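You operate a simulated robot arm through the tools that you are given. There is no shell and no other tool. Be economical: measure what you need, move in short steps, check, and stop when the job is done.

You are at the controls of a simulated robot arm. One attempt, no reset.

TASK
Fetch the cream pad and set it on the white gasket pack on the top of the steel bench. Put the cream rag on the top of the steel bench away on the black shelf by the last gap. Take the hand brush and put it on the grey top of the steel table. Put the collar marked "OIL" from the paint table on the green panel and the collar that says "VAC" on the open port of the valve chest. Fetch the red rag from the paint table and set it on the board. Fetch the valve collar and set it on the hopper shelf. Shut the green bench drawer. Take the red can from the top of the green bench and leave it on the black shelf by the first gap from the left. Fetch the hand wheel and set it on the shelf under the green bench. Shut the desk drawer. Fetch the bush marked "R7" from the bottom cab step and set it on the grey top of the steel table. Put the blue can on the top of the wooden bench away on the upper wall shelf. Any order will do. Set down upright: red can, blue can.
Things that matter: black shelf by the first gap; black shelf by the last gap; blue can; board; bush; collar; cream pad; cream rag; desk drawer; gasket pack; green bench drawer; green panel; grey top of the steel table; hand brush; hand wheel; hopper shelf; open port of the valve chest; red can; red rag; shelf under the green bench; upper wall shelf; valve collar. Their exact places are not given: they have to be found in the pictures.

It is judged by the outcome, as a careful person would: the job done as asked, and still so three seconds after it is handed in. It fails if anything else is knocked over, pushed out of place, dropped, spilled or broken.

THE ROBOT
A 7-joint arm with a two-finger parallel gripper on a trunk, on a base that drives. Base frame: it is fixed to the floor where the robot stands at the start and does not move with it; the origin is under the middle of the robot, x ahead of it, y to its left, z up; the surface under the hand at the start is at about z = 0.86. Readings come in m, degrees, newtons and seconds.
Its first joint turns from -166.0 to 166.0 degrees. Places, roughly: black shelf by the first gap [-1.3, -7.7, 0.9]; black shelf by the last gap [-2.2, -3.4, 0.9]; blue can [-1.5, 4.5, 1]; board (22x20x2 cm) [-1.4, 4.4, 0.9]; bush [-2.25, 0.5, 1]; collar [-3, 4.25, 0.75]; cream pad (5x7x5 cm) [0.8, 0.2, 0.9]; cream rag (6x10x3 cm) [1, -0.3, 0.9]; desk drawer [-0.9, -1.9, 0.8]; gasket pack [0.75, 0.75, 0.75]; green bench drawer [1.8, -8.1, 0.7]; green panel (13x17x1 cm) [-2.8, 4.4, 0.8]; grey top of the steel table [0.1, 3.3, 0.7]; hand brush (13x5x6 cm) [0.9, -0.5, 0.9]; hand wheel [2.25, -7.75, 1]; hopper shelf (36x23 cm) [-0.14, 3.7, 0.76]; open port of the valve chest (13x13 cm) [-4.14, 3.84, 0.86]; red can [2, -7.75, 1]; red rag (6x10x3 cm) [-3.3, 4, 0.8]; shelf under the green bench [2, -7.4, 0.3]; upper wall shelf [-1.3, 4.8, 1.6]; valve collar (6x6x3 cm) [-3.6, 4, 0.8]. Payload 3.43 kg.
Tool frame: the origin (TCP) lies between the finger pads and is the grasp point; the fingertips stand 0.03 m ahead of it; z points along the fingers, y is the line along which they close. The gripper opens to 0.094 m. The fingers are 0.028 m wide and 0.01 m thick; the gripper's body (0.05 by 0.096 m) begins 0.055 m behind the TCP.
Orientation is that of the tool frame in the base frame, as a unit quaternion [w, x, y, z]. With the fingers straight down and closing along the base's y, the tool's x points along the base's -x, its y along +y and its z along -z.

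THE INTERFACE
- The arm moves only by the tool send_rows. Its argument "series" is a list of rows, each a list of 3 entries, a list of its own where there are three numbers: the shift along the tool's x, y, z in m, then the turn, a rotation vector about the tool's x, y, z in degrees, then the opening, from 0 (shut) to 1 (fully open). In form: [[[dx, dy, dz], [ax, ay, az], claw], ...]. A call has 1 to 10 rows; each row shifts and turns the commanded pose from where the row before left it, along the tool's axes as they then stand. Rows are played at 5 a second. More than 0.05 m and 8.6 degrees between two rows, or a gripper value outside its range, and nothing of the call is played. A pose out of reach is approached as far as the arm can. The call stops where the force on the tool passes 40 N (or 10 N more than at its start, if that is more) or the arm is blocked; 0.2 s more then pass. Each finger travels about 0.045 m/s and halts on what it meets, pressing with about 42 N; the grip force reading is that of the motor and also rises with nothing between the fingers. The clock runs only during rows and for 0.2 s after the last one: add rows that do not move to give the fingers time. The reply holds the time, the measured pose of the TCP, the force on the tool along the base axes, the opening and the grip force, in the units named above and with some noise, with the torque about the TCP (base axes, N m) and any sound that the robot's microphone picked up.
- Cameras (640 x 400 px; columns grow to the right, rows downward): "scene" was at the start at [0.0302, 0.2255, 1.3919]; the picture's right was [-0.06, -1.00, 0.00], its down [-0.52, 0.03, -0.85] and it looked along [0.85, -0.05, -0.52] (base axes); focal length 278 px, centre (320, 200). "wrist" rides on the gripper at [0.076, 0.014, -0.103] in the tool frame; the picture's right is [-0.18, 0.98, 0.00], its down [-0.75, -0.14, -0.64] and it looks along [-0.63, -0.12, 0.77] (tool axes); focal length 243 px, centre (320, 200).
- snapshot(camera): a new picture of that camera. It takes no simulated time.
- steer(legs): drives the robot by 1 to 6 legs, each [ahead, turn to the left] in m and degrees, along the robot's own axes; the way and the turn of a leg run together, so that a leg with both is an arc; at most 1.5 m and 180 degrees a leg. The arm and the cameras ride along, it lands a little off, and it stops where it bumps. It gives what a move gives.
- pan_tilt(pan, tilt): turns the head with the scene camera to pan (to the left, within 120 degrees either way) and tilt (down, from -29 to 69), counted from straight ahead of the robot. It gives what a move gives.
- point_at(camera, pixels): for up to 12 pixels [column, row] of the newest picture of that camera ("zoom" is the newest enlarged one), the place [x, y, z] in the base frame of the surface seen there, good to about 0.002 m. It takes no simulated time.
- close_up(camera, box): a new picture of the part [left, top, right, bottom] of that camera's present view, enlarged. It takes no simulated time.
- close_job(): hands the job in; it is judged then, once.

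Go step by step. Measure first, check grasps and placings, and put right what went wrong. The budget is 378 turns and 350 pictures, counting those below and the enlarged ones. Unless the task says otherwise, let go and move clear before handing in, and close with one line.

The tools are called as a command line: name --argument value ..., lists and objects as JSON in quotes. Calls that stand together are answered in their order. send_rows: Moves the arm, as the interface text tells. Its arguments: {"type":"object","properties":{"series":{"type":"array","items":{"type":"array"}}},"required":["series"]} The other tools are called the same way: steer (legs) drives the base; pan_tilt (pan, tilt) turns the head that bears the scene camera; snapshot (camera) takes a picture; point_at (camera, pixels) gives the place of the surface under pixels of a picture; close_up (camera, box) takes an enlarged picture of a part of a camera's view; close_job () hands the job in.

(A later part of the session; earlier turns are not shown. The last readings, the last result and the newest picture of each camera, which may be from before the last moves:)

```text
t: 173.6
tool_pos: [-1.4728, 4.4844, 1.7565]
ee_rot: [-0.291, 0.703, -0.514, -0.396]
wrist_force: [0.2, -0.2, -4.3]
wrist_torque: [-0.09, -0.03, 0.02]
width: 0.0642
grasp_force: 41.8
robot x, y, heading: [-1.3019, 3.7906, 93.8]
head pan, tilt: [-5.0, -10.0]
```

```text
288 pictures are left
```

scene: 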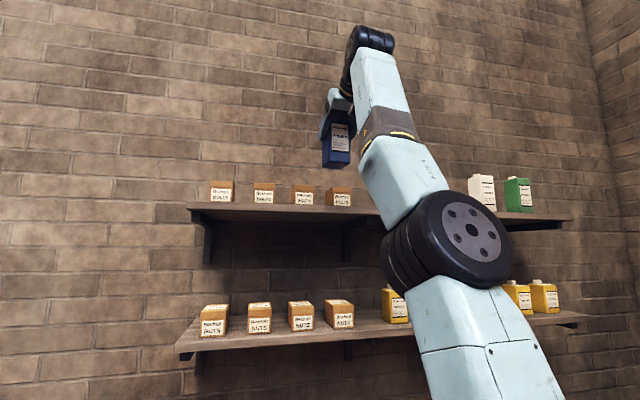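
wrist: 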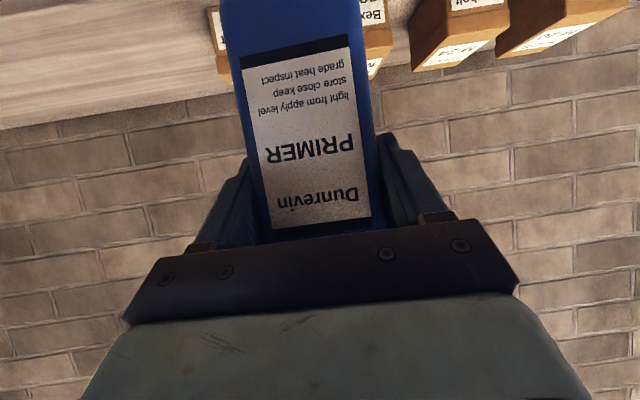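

I'll slide the hand right clear of the boxes, then edge forward.

send_rows --series '[[[0.0056, -0.0454, -0.0095], [0, 0, 0], 0.2], [[0.0056, -0.0454, -0.0095], [0, 0, 0], 0.2], [[0.0056, -0.0454, -0.0095], [0, 0, 0], 0.2], [[0.0056, -0.0454, -0.0095], [0, 0, 0], 0.2], [[0.0056, -0.0454, -0.0095], [0, 0, 0], 0.2], [[0, 0, 0], [0, 0, 0], 0.2]]'

steer --legs '[[0.07, 0]]'

snapshot --camera "wrist"

snapshot --camera "scene"

```text
t: 175.0
tool_pos: [-1.286, 4.4853, 1.7509]
ee_rot: [-0.292, 0.702, -0.515, -0.396]
wrist_force: [-0.1, -0.3, -3.6]
wrist_torque: [-0.04, -0.02, 0.01]
width: 0.0642
grasp_force: 42.1
out of reach, approached as far as the arm can: row 4, 5
robot x, y, heading: [-1.303, 3.7951, 93.5]
head pan, tilt: [-5.0, -10.0]
```

```text
t: 176.1
tool_pos: [-1.291, 4.556, 1.7502]
ee_rot: [-0.292, 0.702, -0.515, -0.396]
wrist_force: [-0.1, -0.4, -3.8]
wrist_torque: [-0.05, 0.02, 0.0]
width: 0.0641
grasp_force: 42.8
robot x, y, heading: [-1.3122, 3.8643, 93.5]
head pan, tilt: [-5.0, -10.0]
```

```text
287 pictures are left
```

wrist: 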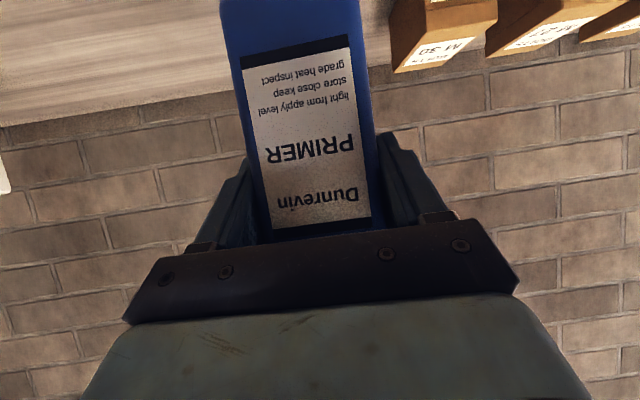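

```text
286 pictures are left
```

scene: 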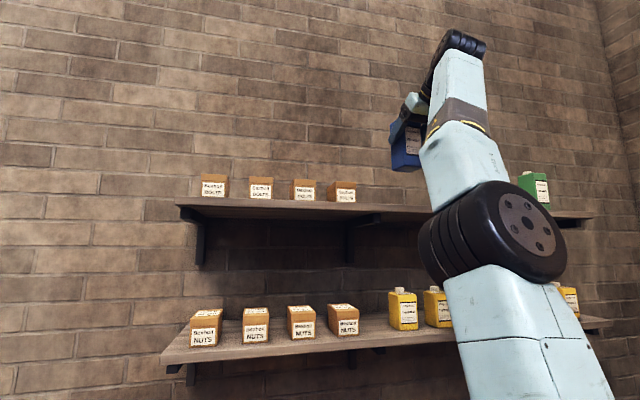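

point_at --camera "wrist" --pixels '[[60, 20], [150, 30], [60, 110], [200, 88], [380, 60], [400, 60], [5, 180]]'

send_rows --series '[[[0.0388, 0, 0.0228], [0, 0, 0], 0.2], [[-0.0223, -0.021, 0.0379], [0, 0, 0], 0.2], [[-0.0223, -0.021, 0.0379], [0, 0, 0], 0.2], [[-0.0223, -0.021, 0.0379], [0, 0, 0], 0.2], [[0, 0, 0], [0, 0, 0], 0.2]]'

snapshot --camera "wrist"

close_up --camera "scene" --box '[300, 80, 560, 242]'

```text
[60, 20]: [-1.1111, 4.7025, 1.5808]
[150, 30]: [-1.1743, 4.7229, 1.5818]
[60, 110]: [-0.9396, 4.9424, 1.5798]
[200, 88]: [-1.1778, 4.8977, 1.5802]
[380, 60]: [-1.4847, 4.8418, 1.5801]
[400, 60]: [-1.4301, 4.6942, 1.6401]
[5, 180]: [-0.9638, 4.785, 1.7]
```

```text
t: 177.2
tool_pos: [-1.2778, 4.6283, 1.7035]
ee_rot: [-0.292, 0.703, -0.514, -0.396]
wrist_force: [-0.6, -0.2, -4.5]
wrist_torque: [-0.07, -0.01, 0.01]
width: 0.0642
grasp_force: 42.1
out of reach, approached as far as the arm can: row 3, 4
robot x, y, heading: [-1.3092, 3.8648, 93.7]
head pan, tilt: [-5.0, -10.0]
```

```text
285 pictures are left
```

wrist: 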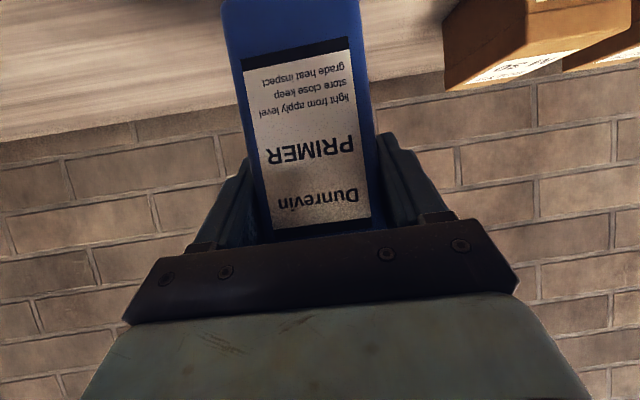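

```text
2.46 times, centred on (430, 161) of scene
```

zoom: 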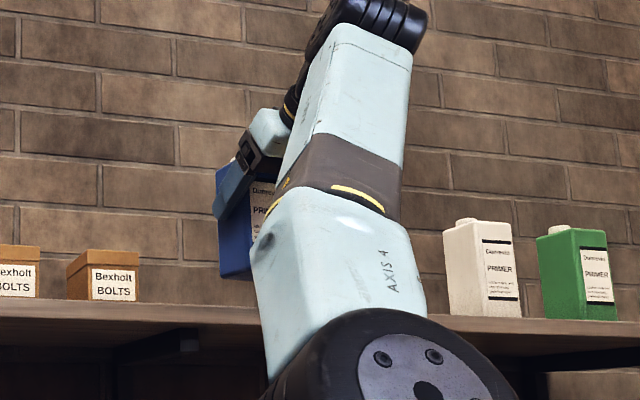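

The yaw of the hand limits the reach. I'll turn it back by 15° and go on, staying over the shelf.

send_rows --series '[[[0, 0, 0], [6.45, 0, 3.8], 0.2], [[0, 0, 0], [6.45, 0, 3.8], 0.2], [[-0.0178, 0, 0.0302], [0, 0, 0], 0.2], [[-0.0178, 0, 0.0302], [0, 0, 0], 0.2], [[0, 0, 0], [0, 0, 0], 0.2]]'

```text
t: 178.4
tool_pos: [-1.2915, 4.6735, 1.6999]
ee_rot: [-0.343, 0.629, -0.6, -0.355]
wrist_force: [-0.2, 1.3, -4.1]
wrist_torque: [-0.03, -0.03, 0.01]
width: 0.0642
grasp_force: 42.0
out of reach, approached as far as the arm can: row 3, 4
robot x, y, heading: [-1.3075, 3.8617, 93.7]
head pan, tilt: [-5.0, -10.0]
```

steer --legs '[[0.04, 0]]'

snapshot --camera "wrist"

```text
t: 179.3
tool_pos: [-1.2926, 4.7149, 1.7006]
ee_rot: [-0.344, 0.629, -0.6, -0.356]
wrist_force: [-0.3, -1.8, -3.9]
wrist_torque: [-0.05, 0.0, 0.04]
width: 0.0643
grasp_force: 41.9
robot x, y, heading: [-1.3114, 3.9047, 93.7]
head pan, tilt: [-5.0, -10.0]
```

```text
283 pictures are left
```

wrist: 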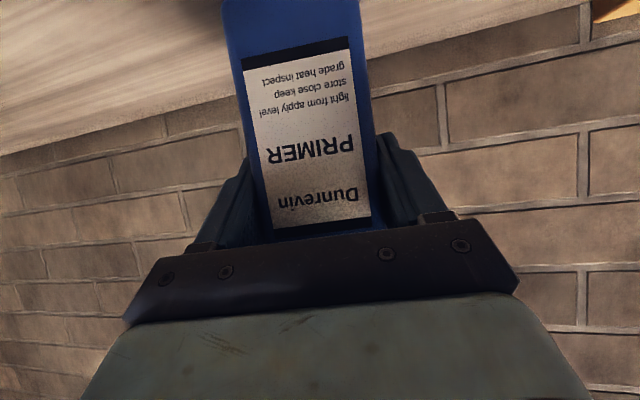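

Over the shelf at y 4.715. Lowering onto it.

send_rows --series '[[[0.0129, 0, 0.0076], [0, 0, 0], 0.2], [[0.0086, 0, 0.0051], [0, 0, 0], 0.2], [[0.0035, 0, 0.002], [0, 0, 0], 0.2], [[0, 0, 0], [0, 0, 0], 0.2]]'

```text
t: 180.3
tool_pos: [-1.293, 4.7138, 1.6726]
ee_rot: [-0.344, 0.629, -0.6, -0.356]
wrist_force: [0.4, -0.2, -4.1]
wrist_torque: [-0.04, 0.0, 0.02]
width: 0.0643
grasp_force: 41.6
robot x, y, heading: [-1.311, 3.9053, 93.3]
head pan, tilt: [-5.0, -10.0]
```

send_rows --series '[[[0.0026, 0, 0.0015], [0, 0, 0], 0.2], [[0.0017, 0, 0.001], [0, 0, 0], 0.2], [[0, 0, 0], [0, 0, 0], 0.2]]'

close_up --camera "scene" --box '[300, 80, 560, 242]'

```text
t: 181.1
tool_pos: [-1.2923, 4.7129, 1.6686]
ee_rot: [-0.344, 0.629, -0.599, -0.357]
wrist_force: [1.2, 12.3, 25.3]
wrist_torque: [0.49, 0.57, -0.19]
width: 0.0645
grasp_force: 42.2
robot x, y, heading: [-1.3078, 3.9034, 93.3]
head pan, tilt: [-5.0, -10.0]
```

```text
2.46 times, centred on (430, 161) of scene
```

zoom: 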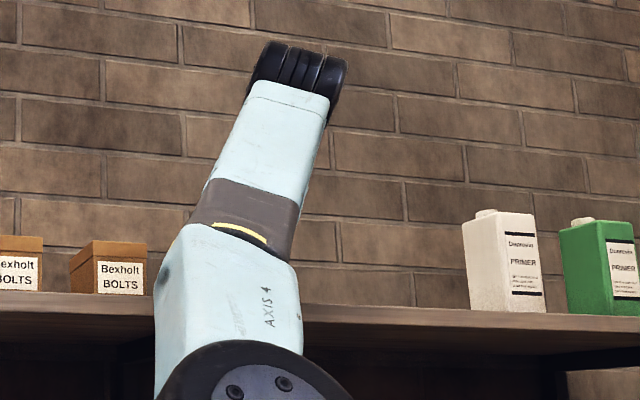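

It's resting on the shelf (25 N). Letting go and withdrawing along the fingers.

send_rows --series '[[[-0.0017, 0, -0.001], [0, 0, 0], 0.2], [[0, 0, 0], [0, 0, 0], 0.75], [[0, 0, 0], [0, 0, 0], 1], [[0, 0, 0], [0, 0, 0], 1], [[0, 0, -0.03], [0, 0, 0], 1], [[0.01, 0, -0.04], [0, 0, 0], 1], [[0.02, 0, -0.04], [0, 0, 0], 1], [[0.02, 0, -0.04], [0, 0, 0], 1], [[0.02, 0, -0.04], [0, 0, 0], 1]]'

snapshot --camera "wrist"

```text
t: 183.1
tool_pos: [-1.2844, 4.5157, 1.704]
ee_rot: [-0.344, 0.628, -0.601, -0.355]
wrist_force: [0.6, 0.9, -1.1]
wrist_torque: [0.0, 0.0, -0.03]
width: 0.0943
grasp_force: 0.0
robot x, y, heading: [-1.3125, 3.9067, 93.6]
head pan, tilt: [-5.0, -10.0]
```

```text
281 pictures are left
```

wrist: 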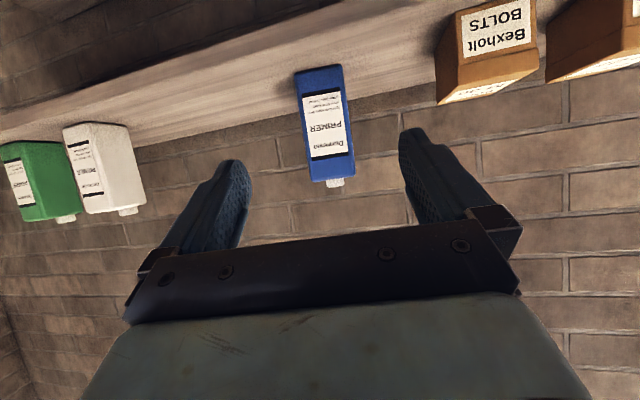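

The blue can stands on the upper shelf. I'll back off, restore the hand to pointing down, and drive to the paint table.

steer --legs '[[-0.45, 0]]'

send_rows --series '[[[0.043, 0, 0.025], [0, 0, 0], 1], [[0.043, 0, 0.025], [0, 0, 0], 1], [[0.043, 0, 0.025], [0, 0, 0], 1], [[0, 0, 0], [0, 8.5, 0], 1], [[0, 0, 0], [0, 8.5, 0], 1], [[0, 0, 0], [0, 8.5, 0], 1], [[0, 0, 0], [0, 8.5, 0], 1], [[0, 0, 0], [0, 8.5, 0], 1], [[0, 0, 0], [0, 8.5, 0], 1], [[0, 0, 0], [0, 8.5, 0], 1]]'

send_rows --series '[[[0, 0, 0.05], [0, 0, 0], 1], [[0, 0, 0.05], [0, 0, 0], 1], [[0, 0, 0.05], [0, 0, 0], 1], [[0, 0, 0.05], [0, 0, 0], 1], [[0, 0, 0.05], [0, 0, 0], 1], [[0, 0, 0.05], [0, 0, 0], 1]]'

steer --legs '[[0, 45], [0, 45], [0.8, 0], [0.75, 0], [0, -45]]'

pan_tilt --pan -30 --tilt 30

snapshot --camera "scene"

```text
t: 185.9
tool_pos: [-1.2576, 4.0702, 1.7048]
ee_rot: [-0.344, 0.628, -0.601, -0.355]
wrist_force: [0.0, -0.5, 0.8]
wrist_torque: [0.04, -0.04, 0.01]
width: 0.0941
grasp_force: 0.1
robot x, y, heading: [-1.2841, 3.4613, 93.7]
head pan, tilt: [-5.0, -10.0]
```

```text
t: 188.1
tool_pos: [-1.2558, 4.0642, 1.5562]
ee_rot: [-0.053, 0.72, -0.691, -0.05]
wrist_force: [0.1, -1.5, 1.1]
wrist_torque: [0.1, 0.0, 0.02]
width: 0.094
grasp_force: 0.0
out of reach, approached as far as the arm can: row 10
robot x, y, heading: [-1.2849, 3.4568, 93.3]
head pan, tilt: [-5.0, -10.0]
```

```text
t: 189.5
tool_pos: [-1.2588, 4.1118, 1.2598]
ee_rot: [-0.052, 0.721, -0.689, -0.05]
wrist_force: [0.8, 0.7, -0.1]
wrist_torque: [0.04, 0.03, 0.01]
width: 0.0939
grasp_force: 0.0
robot x, y, heading: [-1.2833, 3.4598, 93.6]
head pan, tilt: [-5.0, -10.0]
```

```text
t: 194.4
tool_pos: [-1.9466, 3.5009, 1.2598]
ee_rot: [-0.003, 0.997, 0.007, -0.072]
wrist_force: [-0.8, 0.2, -0.6]
wrist_torque: [0.02, -0.04, 0.0]
width: 0.0941
grasp_force: 0.0
robot x, y, heading: [-1.2914, 3.5653, -176.3]
head pan, tilt: [-5.0, -10.0]
stopped in leg 2: the robot was blocked; the commanded pose is now the measured one
```

```text
t: 195.5
tool_pos: [-1.9446, 3.5018, 1.2604]
ee_rot: [-0.003, 0.997, 0.008, -0.072]
wrist_force: [-0.6, -0.5, 0.8]
wrist_torque: [0.01, -0.01, -0.01]
width: 0.0943
grasp_force: 0.1
robot x, y, heading: [-1.2891, 3.5609, -176.2]
head pan, tilt: [-30.0, 30.0]
```

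```text
280 pictures are left
```

scene: 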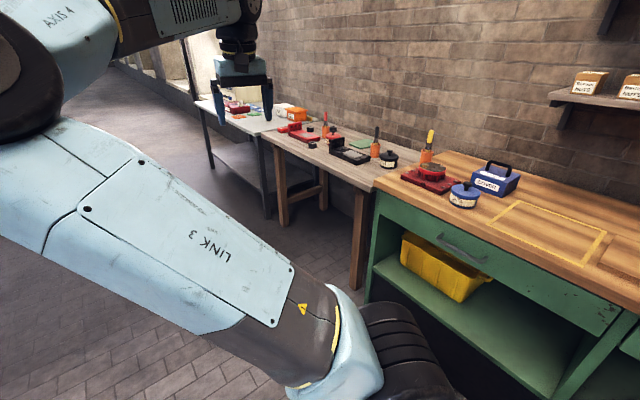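

The turn was practically complete. I'll drive on along the benches.

steer --legs '[[0.8, 0], [0.75, 0], [0, -40], [0, -40]]'

pan_tilt --pan 0 --tilt 35

snapshot --camera "scene"

```text
t: 208.0
tool_pos: [-3.0132, 4.1124, 1.2615]
ee_rot: [-0.049, 0.773, -0.63, -0.054]
wrist_force: [0.2, -0.3, 0.3]
wrist_torque: [0.04, 0.01, 0.01]
width: 0.094
grasp_force: 0.1
robot x, y, heading: [-2.9239, 3.4597, 105.5]
head pan, tilt: [-30.0, 30.0]
stopped in leg 4: the robot was blocked; the commanded pose is now the measured one
```

```text
t: 209.0
tool_pos: [-3.0139, 4.1121, 1.2624]
ee_rot: [-0.048, 0.773, -0.63, -0.054]
wrist_force: [-0.5, 0.0, 0.0]
wrist_torque: [0.01, -0.01, 0.01]
width: 0.094
grasp_force: 0.2
robot x, y, heading: [-2.923, 3.4592, 105.5]
head pan, tilt: [0.0, 35.0]
```

```text
279 pictures are left
```

scene: 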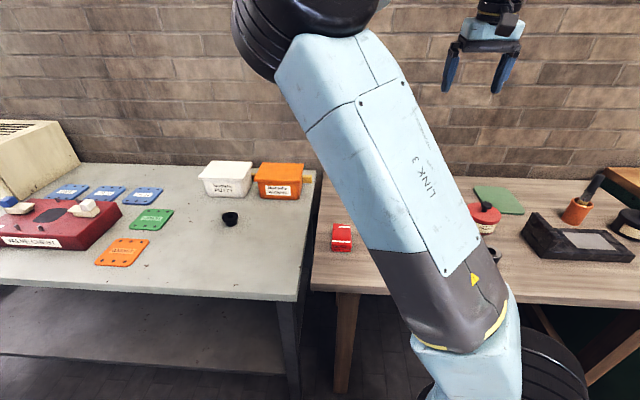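

The arm hides part of the table; I'll zoom on both parts and use the wrist view.

close_up --camera "scene" --box '[0, 150, 320, 350]'

close_up --camera "scene" --box '[440, 150, 640, 275]'

snapshot --camera "wrist"

```text
2.00 times, centred on (160, 250) of scene
```

zoom: 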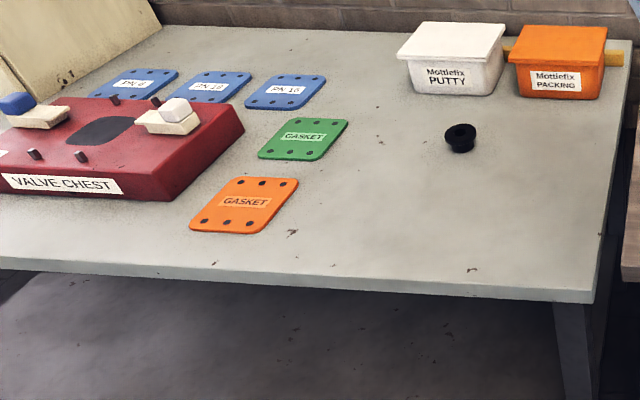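

```text
3.20 times, centred on (540, 212) of scene
```

zoom: 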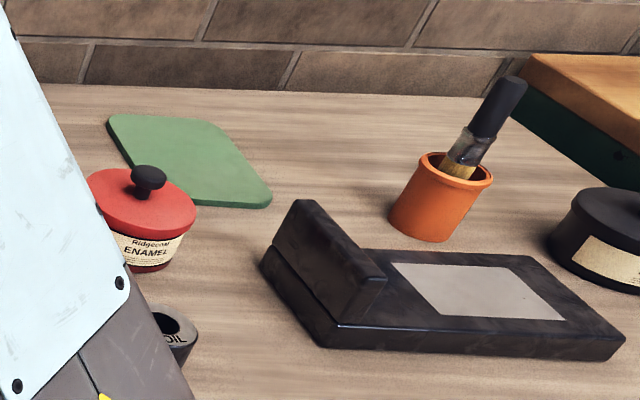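

```text
276 pictures are left
```

wrist: 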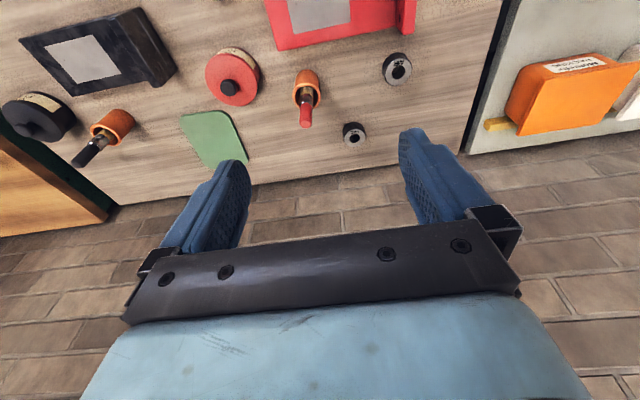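

I see the valve chest with its open port at zoom (105,130), the black valve collar at (460,137), the green panel, and an "OIL" ring. I'll measure and zoom the wrist view.

point_at --camera "wrist" --pixels '[[398, 68], [355, 132], [215, 140], [300, 30], [305, 95]]'

close_up --camera "wrist" --box '[260, 0, 500, 150]'

point_at --camera "scene" --pixels '[[230, 218], [52, 215], [497, 250], [342, 230], [475, 190], [525, 212], [205, 285], [30, 262]]'

```text
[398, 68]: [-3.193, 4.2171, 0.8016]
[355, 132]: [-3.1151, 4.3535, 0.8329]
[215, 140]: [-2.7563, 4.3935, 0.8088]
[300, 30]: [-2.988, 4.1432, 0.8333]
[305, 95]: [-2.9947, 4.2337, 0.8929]
```

```text
2.67 times, centred on (380, 75) of wrist
```

zoom: 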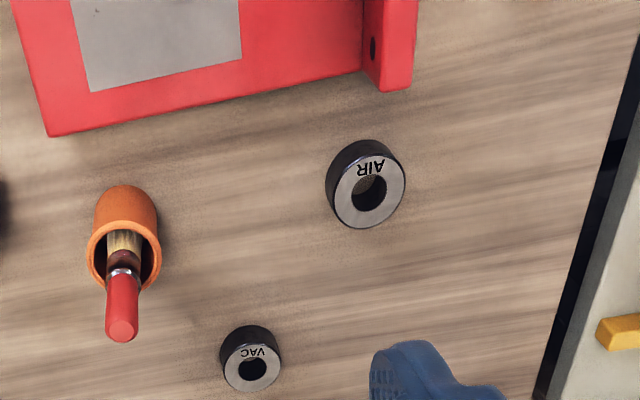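

```text
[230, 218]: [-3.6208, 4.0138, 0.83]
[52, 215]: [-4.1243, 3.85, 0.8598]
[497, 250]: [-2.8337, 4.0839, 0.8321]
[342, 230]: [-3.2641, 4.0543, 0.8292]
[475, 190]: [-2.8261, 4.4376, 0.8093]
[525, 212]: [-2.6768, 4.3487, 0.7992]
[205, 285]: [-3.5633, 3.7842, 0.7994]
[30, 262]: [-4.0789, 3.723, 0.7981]
```

Table top z≈0.80. I'll straighten the hand and move it above the OIL collar.

send_rows --series '[[[0, 0, 0], [0, 8.4, 0], 1], [[0.0235, -0.041, 0], [0, 0, 0], 1], [[0.0235, -0.041, 0], [0, 0, 0], 1], [[0.0235, -0.041, 0], [0, 0, 0], 1], [[0.0235, -0.041, 0], [0, 0, 0], 1], [[0, 0, 0.05], [0, 0, 0], 1], [[0, 0, 0.05], [0, 0, 0], 1], [[0, 0, 0.05], [0, 0, 0], 1], [[0, 0, 0], [0, 0, 0], 1]]'

snapshot --camera "wrist"

```text
t: 211.0
tool_pos: [-2.8317, 4.0517, 1.114]
ee_rot: [-0.003, 0.775, -0.632, 0.003]
wrist_force: [0.5, 0.8, -0.3]
wrist_torque: [0.02, 0.02, -0.01]
width: 0.0941
grasp_force: 0.1
robot x, y, heading: [-2.9222, 3.4623, 105.6]
head pan, tilt: [0.0, 35.0]
```

```text
274 pictures are left
```

wrist: 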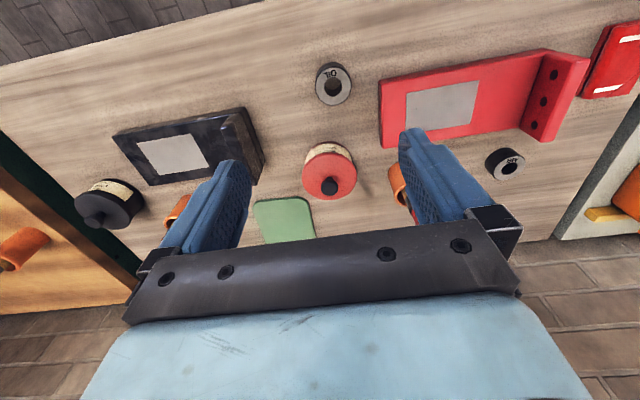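

close_up --camera "wrist" --box '[230, 40, 430, 165]'

point_at --camera "wrist" --pixels '[[320, 75], [350, 82], [331, 104], [338, 68], [250, 205], [305, 200], [313, 235], [265, 242], [333, 185], [383, 90], [250, 110], [355, 165]]'

```text
3.20 times, centred on (330, 102) of wrist
```

zoom: 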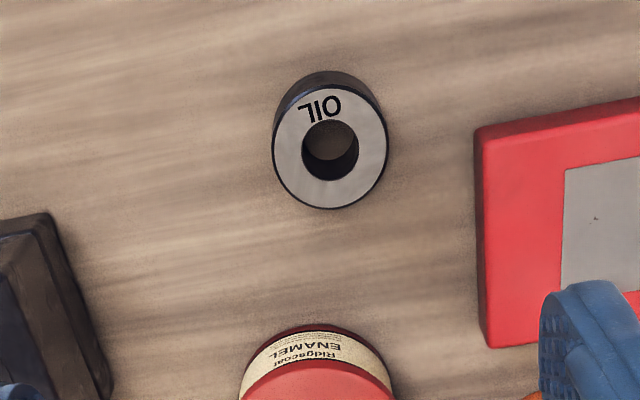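

```text
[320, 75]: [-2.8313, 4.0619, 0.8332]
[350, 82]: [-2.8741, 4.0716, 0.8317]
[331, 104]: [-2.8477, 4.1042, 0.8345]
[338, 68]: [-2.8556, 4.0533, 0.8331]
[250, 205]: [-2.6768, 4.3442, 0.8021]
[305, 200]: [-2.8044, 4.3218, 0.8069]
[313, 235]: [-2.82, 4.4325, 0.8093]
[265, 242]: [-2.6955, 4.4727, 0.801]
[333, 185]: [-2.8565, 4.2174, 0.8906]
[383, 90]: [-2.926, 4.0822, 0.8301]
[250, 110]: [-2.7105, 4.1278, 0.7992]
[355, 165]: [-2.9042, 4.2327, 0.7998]
```

The OIL collar is centred at about (−2.8535,4.077), top 0.833. Going down onto it.

send_rows --series '[[[-0.029, 0.0163, 0], [0, 0, 0], 0.9], [[0, 0, 0.05], [0, 0, 0], 0.9], [[0, 0, 0.05], [0, 0, 0], 0.9], [[0, 0, 0.05], [0, 0, 0], 0.9], [[0, 0, 0.05], [0, 0, 0], 0.9], [[0, 0, 0], [0, 0, 0], 0.9]]'

snapshot --camera "wrist"

```text
t: 212.4
tool_pos: [-2.854, 4.0773, 0.9153]
ee_rot: [-0.002, 0.775, -0.632, 0.002]
wrist_force: [-0.8, -0.6, -0.2]
wrist_torque: [0.01, -0.02, 0.01]
width: 0.0843
grasp_force: 0.0
robot x, y, heading: [-2.9214, 3.4627, 105.9]
head pan, tilt: [0.0, 35.0]
```

```text
272 pictures are left
```

wrist: 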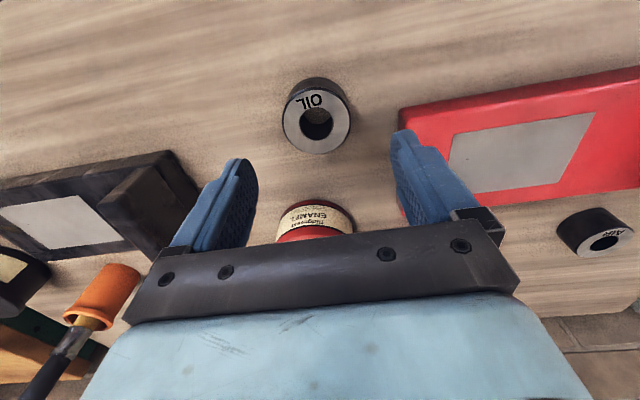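

send_rows --series '[[[0, 0, 0.045], [0, 0, 0], 0.9], [[0, 0, 0.038], [0, 0, 0], 0.9], [[0, 0, 0], [0, 0, 0], 0.2], [[0, 0, 0], [0, 0, 0], 0.2], [[0, 0, 0], [0, 0, 0], 0.2], [[0, 0, 0], [0, 0, 0], 0.2]]'

snapshot --camera "wrist"

```text
t: 213.8
tool_pos: [-2.8536, 4.0786, 0.8303]
ee_rot: [-0.001, 0.775, -0.632, 0.002]
wrist_force: [0.7, 0.2, 0.9]
wrist_torque: [-0.02, 0.03, -0.02]
width: 0.0557
grasp_force: 41.6
robot x, y, heading: [-2.9223, 3.461, 105.8]
head pan, tilt: [0.0, 35.0]
```

```text
271 pictures are left
```

wrist: 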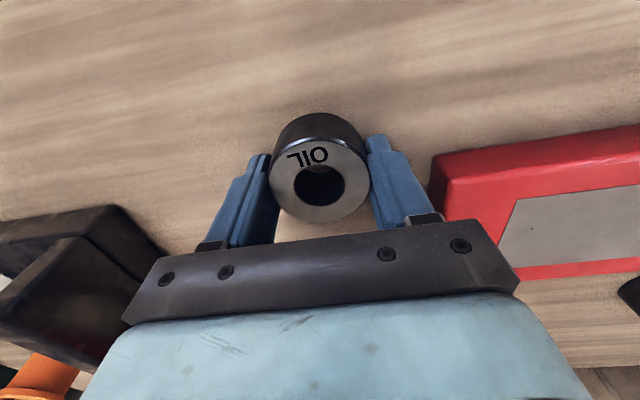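

Held at 56 mm. I'll lift and measure the green panel.

send_rows --series '[[[0, 0, -0.05], [0, 0, 0], 0.2], [[0, 0, -0.05], [0, 0, 0], 0.2], [[0, 0, -0.05], [0, 0, 0], 0.2], [[0, 0, -0.05], [0, 0, 0], 0.2]]'

steer --legs '[[0.1, 0]]'

snapshot --camera "wrist"

snapshot --camera "scene"

```text
t: 214.8
tool_pos: [-2.8547, 4.0802, 1.0308]
ee_rot: [-0.002, 0.775, -0.632, 0.003]
wrist_force: [0.2, 0.7, -4.5]
wrist_torque: [0.02, 0.01, 0.0]
width: 0.0554
grasp_force: 42.2
robot x, y, heading: [-2.9245, 3.462, 105.4]
head pan, tilt: [0.0, 35.0]
```

```text
t: 215.9
tool_pos: [-2.8814, 4.1759, 1.03]
ee_rot: [-0.002, 0.775, -0.631, 0.002]
wrist_force: [0.5, -0.1, -4.5]
wrist_torque: [0.03, 0.0, 0.01]
width: 0.0555
grasp_force: 41.8
robot x, y, heading: [-2.9509, 3.5577, 105.6]
head pan, tilt: [0.0, 35.0]
```

```text
270 pictures are left
```

wrist: 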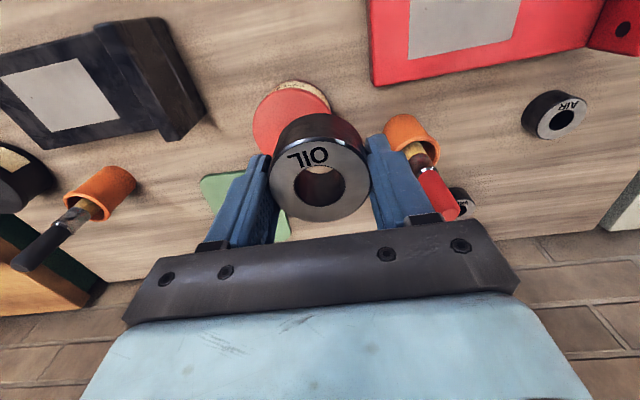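

```text
269 pictures are left
```

scene: 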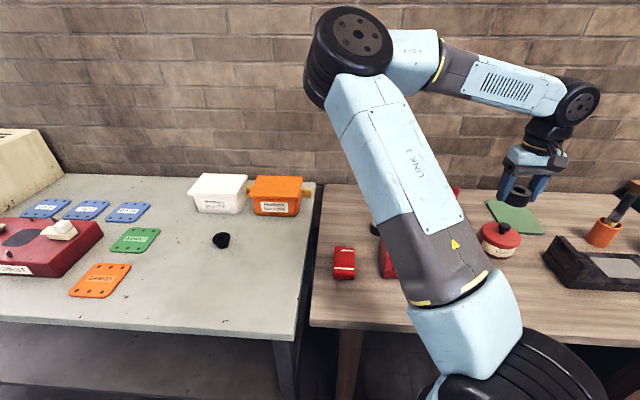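

point_at --camera "scene" --pixels '[[489, 203], [540, 233], [531, 211], [515, 215], [520, 225], [505, 222]]'

close_up --camera "scene" --box '[440, 150, 640, 275]'

```text
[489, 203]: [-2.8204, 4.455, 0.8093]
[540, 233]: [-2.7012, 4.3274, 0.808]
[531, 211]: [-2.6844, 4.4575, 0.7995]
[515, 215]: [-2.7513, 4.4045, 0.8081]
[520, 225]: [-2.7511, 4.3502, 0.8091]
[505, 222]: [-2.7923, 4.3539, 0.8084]
```

```text
3.20 times, centred on (540, 212) of scene
```

zoom: 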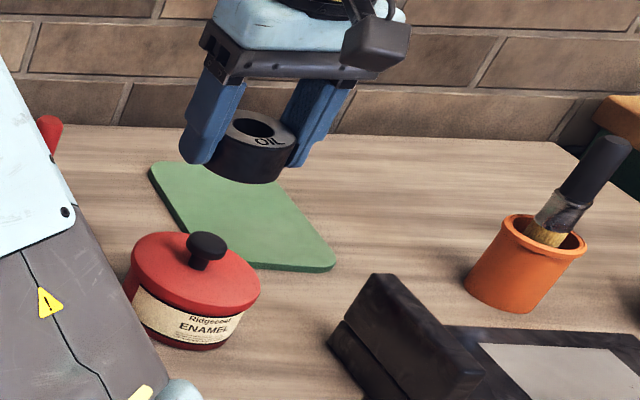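

The panel's centre is about (−2.757,4.393), top 0.809. I'll carry the collar over and lower.

send_rows --series '[[[-0.0315, -0.028, 0], [0, 0, 0], 0.2], [[-0.0315, -0.028, 0], [0, 0, 0], 0.2], [[-0.0315, -0.028, 0], [0, 0, 0], 0.2], [[-0.0315, -0.028, 0], [0, 0, 0], 0.2], [[-0.0315, -0.028, 0], [0, 0, 0], 0.2], [[-0.0315, -0.028, 0], [0, 0, 0], 0.2], [[0, 0, 0.05], [0, 0, 0], 0.2], [[0, 0, 0.05], [0, 0, 0], 0.2], [[0, 0, 0.05], [0, 0, 0], 0.2], [[0, 0, 0.025], [0, 0, 0], 0.2]]'

snapshot --camera "wrist"

close_up --camera "scene" --box '[440, 150, 640, 275]'

```text
t: 218.1
tool_pos: [-2.8074, 4.3265, 0.856]
ee_rot: [-0.002, 0.775, -0.632, 0.003]
wrist_force: [-0.9, 0.1, -4.3]
wrist_torque: [0.02, 0.0, 0.01]
width: 0.0556
grasp_force: 42.0
out of reach, approached as far as the arm can: row 5, 6, 7, 9
robot x, y, heading: [-2.9505, 3.5572, 105.7]
head pan, tilt: [0.0, 35.0]
```

```text
267 pictures are left
```

wrist: 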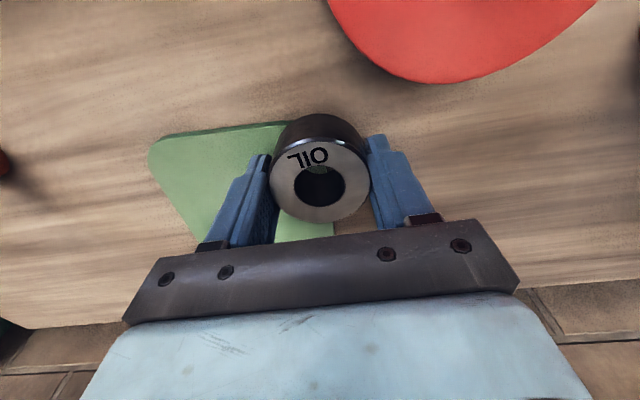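

```text
3.20 times, centred on (540, 212) of scene
```

zoom: 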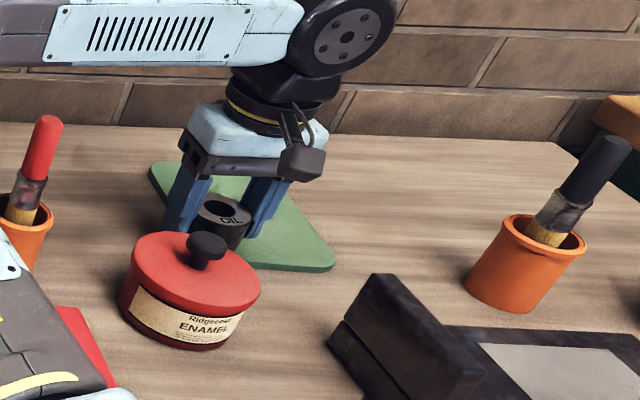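

It stopped short of the panel's middle (reach). I'll lift, turn the hand yaw towards the reach direction and try again.

send_rows --series '[[[0, 0, -0.05], [0, 0, 0], 0.2], [[0, 0, -0.05], [0, 0, 0], 0.2], [[0, 0, -0.03], [0, 0, 8.5], 0.2], [[0, 0, 0], [0, 0, 8.5], 0.2], [[0, 0, 0], [0, 0, 8.5], 0.2], [[-0.035, -0.012, 0], [0, 0, 0], 0.2], [[-0.035, -0.012, 0], [0, 0, 0], 0.2], [[0, 0, 0], [0, 0, 0], 0.2]]'

```text
t: 219.9
tool_pos: [-2.8101, 4.3413, 0.9897]
ee_rot: [0.002, -0.616, 0.788, -0.002]
wrist_force: [-0.2, 0.7, -4.7]
wrist_torque: [-0.01, 0.0, 0.01]
width: 0.0554
grasp_force: 41.9
out of reach, approached as far as the arm can: row 6, 7
robot x, y, heading: [-2.9492, 3.5549, 105.4]
head pan, tilt: [0.0, 35.0]
```

The arm is limited in this posture, so I'll let the base do the rest: small right turn and 6 cm ahead.

steer --legs '[[0, -4.5], [0.06, 0]]'

snapshot --camera "wrist"

```text
t: 221.1
tool_pos: [-2.7586, 4.3272, 0.9938]
ee_rot: [0.006, -0.604, 0.797, 0.012]
wrist_force: [0.3, -0.1, -3.2]
wrist_torque: [0.02, 0.03, -0.01]
width: 0.0551
grasp_force: 41.6
robot x, y, heading: [-2.9594, 3.5553, 101.0]
head pan, tilt: [0.0, 35.0]
stopped in leg 2: the force on the tool passed its limit at 73 N (the readings are from after the stop); the commanded pose is now the measured one
```

```text
265 pictures are left
```

wrist: 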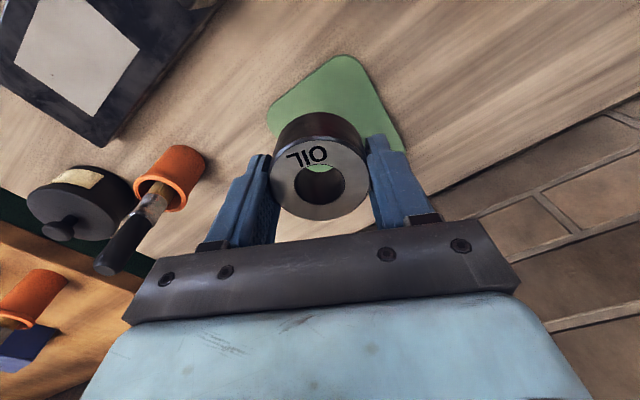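

The hand's wrist met the wall (73 N). I'll back off at once and look at the posture.

steer --legs '[[-0.06, 0]]'

pan_tilt --pan -15 --tilt 20

snapshot --camera "scene"

```text
t: 222.0
tool_pos: [-2.747, 4.2713, 0.9927]
ee_rot: [0.006, -0.604, 0.797, 0.011]
wrist_force: [0.4, -0.1, -4.4]
wrist_torque: [-0.02, 0.0, -0.01]
width: 0.0553
grasp_force: 42.4
robot x, y, heading: [-2.9464, 3.4995, 100.9]
head pan, tilt: [0.0, 35.0]
```

```text
t: 222.8
tool_pos: [-2.7468, 4.2703, 0.9944]
ee_rot: [0.006, -0.604, 0.797, 0.011]
wrist_force: [-0.4, 0.3, -5.1]
wrist_torque: [0.0, 0.0, 0.01]
width: 0.0549
grasp_force: 42.9
robot x, y, heading: [-2.9466, 3.4975, 101.2]
head pan, tilt: [-15.0, 20.0]
```

```text
264 pictures are left
```

scene: 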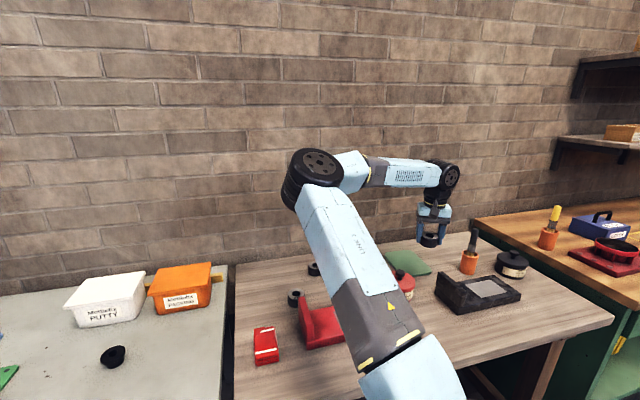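

The elbow has swung far out to the left, against the wall. I'll raise and retract, then restand further right so the elbow lies on the room side.

send_rows --series '[[[0, 0, -0.05], [0, 0, 0], 0.2], [[0, 0, -0.05], [0, 0, 0], 0.2], [[0, 0, -0.05], [0, 0, 0], 0.2], [[0, 0, -0.05], [0, 0, 0], 0.2], [[0, 0, -0.05], [0, 0, 0], 0.2], [[0.045, 0, 0], [0, 0, 0], 0.2], [[0.045, 0, 0], [0, 0, 0], 0.2], [[0.045, 0, 0], [0, 0, 0], 0.2], [[0.045, 0, 0], [0, 0, 0], 0.2]]'

steer --legs '[[-0.1, 0], [0, -50], [0, -50], [0.6, 0]]'

pan_tilt --pan 60 --tilt 20

snapshot --camera "scene"

```text
t: 224.8
tool_pos: [-2.8112, 4.0983, 1.2179]
ee_rot: [0.005, -0.604, 0.797, 0.011]
wrist_force: [0.8, 0.9, -4.8]
wrist_torque: [-0.01, 0.02, 0.03]
width: 0.0553
grasp_force: 42.1
out of reach, approached as far as the arm can: row 4, 5
robot x, y, heading: [-2.9464, 3.495, 101.0]
head pan, tilt: [-15.0, 20.0]
```

```text
t: 228.7
tool_pos: [-2.3816, 3.6913, 1.219]
ee_rot: [0.01, -0.22, 0.975, 0.008]
wrist_force: [-0.4, 0.1, -4.3]
wrist_torque: [0.02, 0.0, 0.01]
width: 0.0548
grasp_force: 41.9
robot x, y, heading: [-2.9747, 3.4359, 51.2]
head pan, tilt: [-15.0, 20.0]
stopped in leg 3: the robot was blocked; the commanded pose is now the measured one
```

```text
t: 230.2
tool_pos: [-2.3815, 3.6922, 1.219]
ee_rot: [0.011, -0.22, 0.975, 0.008]
wrist_force: [0.7, -0.4, -3.7]
wrist_torque: [-0.02, -0.02, 0.0]
width: 0.0549
grasp_force: 41.8
robot x, y, heading: [-2.9783, 3.4376, 51.0]
head pan, tilt: [60.0, 20.0]
```

```text
263 pictures are left
```

scene: 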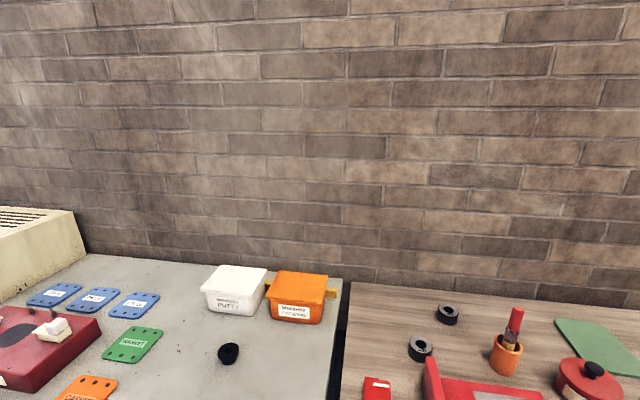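

steer --legs '[[0, -45]]'

pan_tilt --pan 0 --tilt 20

snapshot --camera "scene"

```text
t: 232.9
tool_pos: [-2.3696, 3.2238, 1.2245]
ee_rot: [0.02, 0.142, 0.99, 0.012]
wrist_force: [-3.4, 6.3, 3.7]
wrist_torque: [-0.09, -0.31, 0.04]
width: 0.0512
grasp_force: 41.6
robot x, y, heading: [-2.9795, 3.4921, 9.1]
head pan, tilt: [60.0, 20.0]
stopped in leg 1: the robot was blocked; the commanded pose is now the measured one
```

```text
t: 234.2
tool_pos: [-2.3607, 3.224, 1.2195]
ee_rot: [0.012, 0.146, 0.989, 0.004]
wrist_force: [0.8, 0.1, -4.6]
wrist_torque: [0.0, 0.0, 0.01]
width: 0.0515
grasp_force: 40.8
robot x, y, heading: [-2.9823, 3.4933, 8.9]
head pan, tilt: [0.0, 20.0]
```

```text
262 pictures are left
```

scene: 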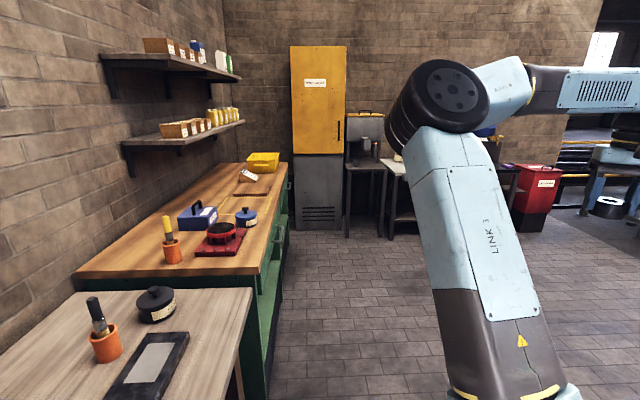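

The grip reading changed to 51 mm; I'll check the collar in the wrist view.

snapshot --camera "wrist"

```text
261 pictures are left
```

wrist: 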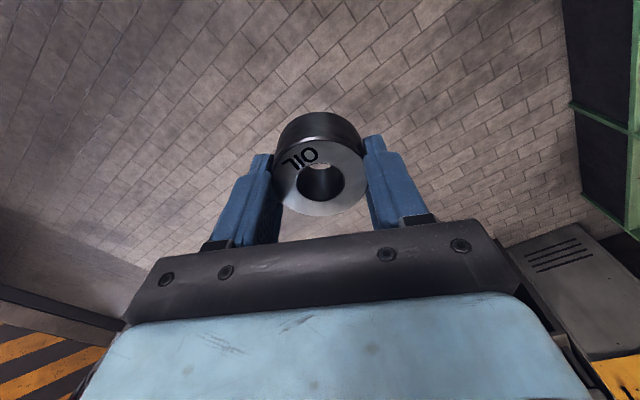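

It's still held, slightly shifted. I'll drive ahead and turn to face the table from the right.

steer --legs '[[0.3, -15], [0.3, 0], [0, 50]]'

steer --legs '[[0, 50], [0, 20]]'

snapshot --camera "scene"

```text
t: 239.9
tool_pos: [-1.7093, 3.4911, 1.2209]
ee_rot: [0.011, -0.076, 0.997, 0.008]
wrist_force: [0.7, -1.9, -4.2]
wrist_torque: [0.09, 0.05, -0.05]
width: 0.0518
grasp_force: 42.1
robot x, y, heading: [-2.3596, 3.4284, 34.9]
head pan, tilt: [0.0, 20.0]
stopped in leg 3: the robot was blocked; the commanded pose is now the measured one
```

```text
t: 242.9
tool_pos: [-1.9779, 3.962, 1.2205]
ee_rot: [0.007, -0.479, 0.878, 0.012]
wrist_force: [1.4, -0.3, -4.8]
wrist_torque: [0.01, 0.07, -0.01]
width: 0.0516
grasp_force: 42.1
robot x, y, heading: [-2.2982, 3.4259, 84.5]
head pan, tilt: [0.0, 20.0]
stopped in leg 1: the robot was blocked; the commanded pose is now the measured one
```

```text
260 pictures are left
```

scene: 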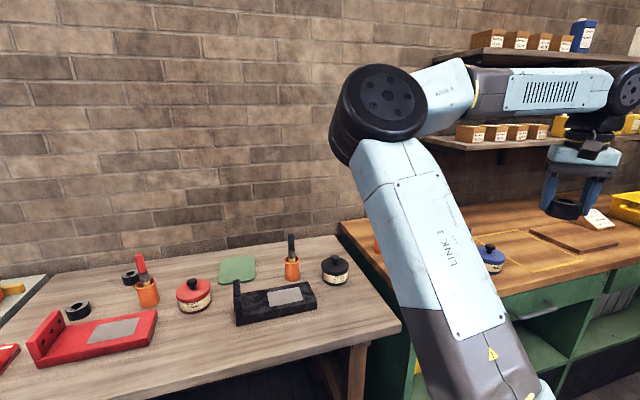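

Turns reported "blocked" are actually complete. I'll close in and face the panel.

steer --legs '[[0.2, 0], [0, 35]]'

pan_tilt --pan 10 --tilt 30

snapshot --camera "scene"

```text
t: 246.4
tool_pos: [-2.3225, 4.2418, 1.2198]
ee_rot: [-0.004, 0.719, -0.695, -0.012]
wrist_force: [-0.7, 0.5, -4.5]
wrist_torque: [0.0, -0.01, 0.01]
width: 0.0514
grasp_force: 42.0
robot x, y, heading: [-2.2362, 3.6411, 119.5]
head pan, tilt: [0.0, 20.0]
```

```text
t: 247.1
tool_pos: [-2.3213, 4.2421, 1.2218]
ee_rot: [-0.004, 0.719, -0.695, -0.013]
wrist_force: [0.0, 0.3, -4.8]
wrist_torque: [0.01, 0.01, 0.03]
width: 0.0514
grasp_force: 42.1
robot x, y, heading: [-2.2396, 3.639, 119.4]
head pan, tilt: [10.0, 30.0]
```

```text
259 pictures are left
```

scene: 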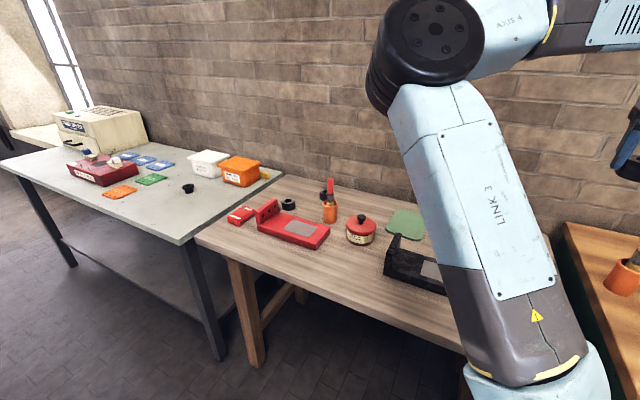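

I'll carry the collar left over the table towards the panel.

send_rows --series '[[[0, 0.0431, 0], [0, 0, 0], 0.2], [[0, 0.0431, 0], [0, 0, -5], 0.2], [[0, 0.0431, 0], [0, 0, -5], 0.2], [[0, 0.0431, 0], [0, 0, -5], 0.2], [[0, 0.0431, 0], [0, 0, 0], 0.2], [[0, 0.0431, 0], [0, 0, 0], 0.2], [[0, 0.0431, 0], [0, 0, 0], 0.2], [[0, 0.0431, 0], [0, 0, 0], 0.2], [[0, 0.0431, 0], [0, 0, 0], 0.2], [[0, 0, 0], [0, 0, 0], 0.2]]'

snapshot --camera "scene"

```text
t: 249.3
tool_pos: [-2.6989, 4.1641, 1.2244]
ee_rot: [-0.006, 0.803, -0.596, -0.012]
wrist_force: [0.9, 0.6, -4.5]
wrist_torque: [-0.04, -0.03, 0.01]
width: 0.0515
grasp_force: 41.8
robot x, y, heading: [-2.2358, 3.6403, 119.1]
head pan, tilt: [10.0, 30.0]
```

```text
258 pictures are left
```

scene: 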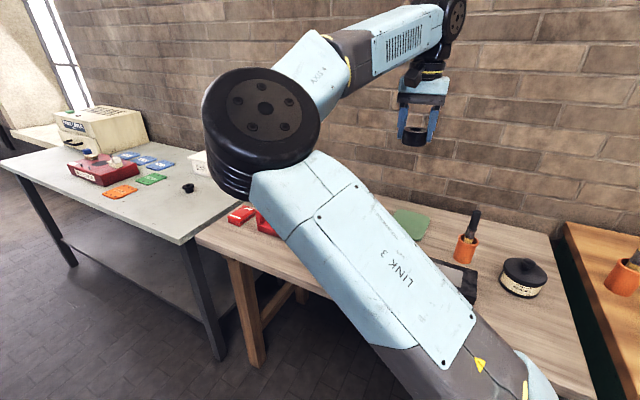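

send_rows --series '[[[-0.0472, -0.0022, 0], [0, 0, 0], 0.2], [[-0.0472, -0.0022, 0], [0, 0, 0], 0.2], [[-0.0472, -0.0022, 0], [0, 0, 0], 0.2], [[-0.0472, -0.0022, 0], [0, 0, 0], 0.2], [[-0.0472, -0.0022, 0], [0, 0, 0], 0.2], [[0, 0, 0.05], [0, 0, 0], 0.2], [[0, 0, 0.05], [0, 0, 0], 0.2], [[0, 0, 0.05], [0, 0, 0], 0.2], [[0, 0, 0.05], [0, 0, 0], 0.2], [[0, 0, 0.04], [0, 0, 0], 0.2]]'

snapshot --camera "wrist"

snapshot --camera "scene"

```text
t: 251.5
tool_pos: [-2.76, 4.3966, 0.9877]
ee_rot: [-0.006, 0.804, -0.595, -0.012]
wrist_force: [-0.2, -0.1, -3.5]
wrist_torque: [-0.01, 0.03, 0.02]
width: 0.0516
grasp_force: 41.9
robot x, y, heading: [-2.2411, 3.6386, 119.6]
head pan, tilt: [10.0, 30.0]
```

```text
257 pictures are left
```

wrist: 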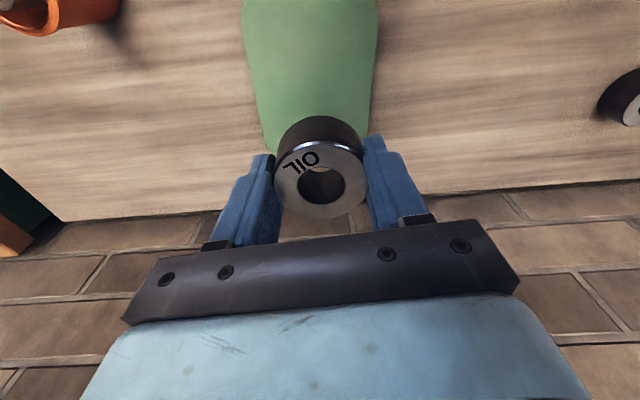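

```text
256 pictures are left
```

scene: 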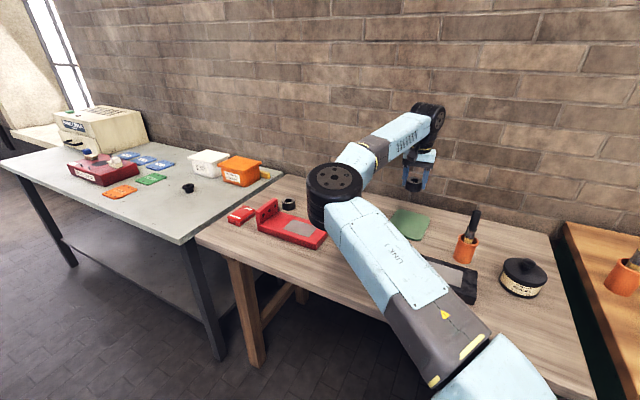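

Fine: the collar is above the panel. I'll check the panel points from the wrist and lower.

point_at --camera "wrist" --pixels '[[248, 40], [374, 40], [262, 130], [370, 125], [310, 50], [375, 5]]'

send_rows --series '[[[0, 0, 0.05], [0, 0, 0], 0.2], [[0, 0, 0.05], [0, 0, 0], 0.2], [[0, 0, 0.03], [0, 0, 0], 0.2], [[0, 0, 0], [0, 0, 0], 0.2]]'

snapshot --camera "wrist"

```text
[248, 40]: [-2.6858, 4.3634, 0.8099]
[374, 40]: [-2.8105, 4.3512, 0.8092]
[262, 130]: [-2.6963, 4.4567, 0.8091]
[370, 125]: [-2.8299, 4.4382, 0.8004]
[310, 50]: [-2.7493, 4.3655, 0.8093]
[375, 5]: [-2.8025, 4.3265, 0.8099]
```

```text
t: 252.5
tool_pos: [-2.7611, 4.4011, 0.8588]
ee_rot: [-0.005, 0.804, -0.595, -0.011]
wrist_force: [-0.5, -0.4, -4.8]
wrist_torque: [0.02, 0.02, 0.02]
width: 0.0516
grasp_force: 42.2
robot x, y, heading: [-2.2356, 3.6401, 119.5]
head pan, tilt: [10.0, 30.0]
```

```text
255 pictures are left
```

wrist: 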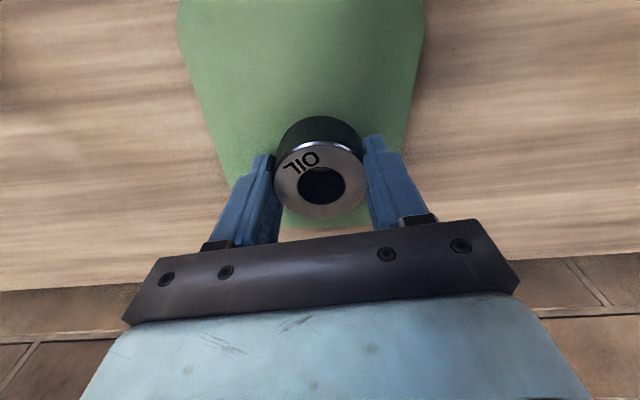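

send_rows --series '[[[0.015, 0, 0.01], [0, 0, 0], 0.2], [[0, 0, 0.006], [0, 0, 0], 0.2], [[0, 0, 0.003], [0, 0, 0], 0.2], [[0, 0, 0], [0, 0, 0], 0.2]]'

```text
t: 253.4
tool_pos: [-2.7583, 4.3868, 0.8475]
ee_rot: [-0.008, 0.803, -0.596, -0.016]
wrist_force: [-1.1, -0.1, 8.9]
wrist_torque: [0.3, -0.24, -0.05]
width: 0.0517
grasp_force: 42.3
robot x, y, heading: [-2.2381, 3.6415, 119.1]
head pan, tilt: [10.0, 30.0]
stopped in row 4: the force on the tool passed its limit at 42 N (the readings are from after the stop); the commanded pose is now the measured one
```

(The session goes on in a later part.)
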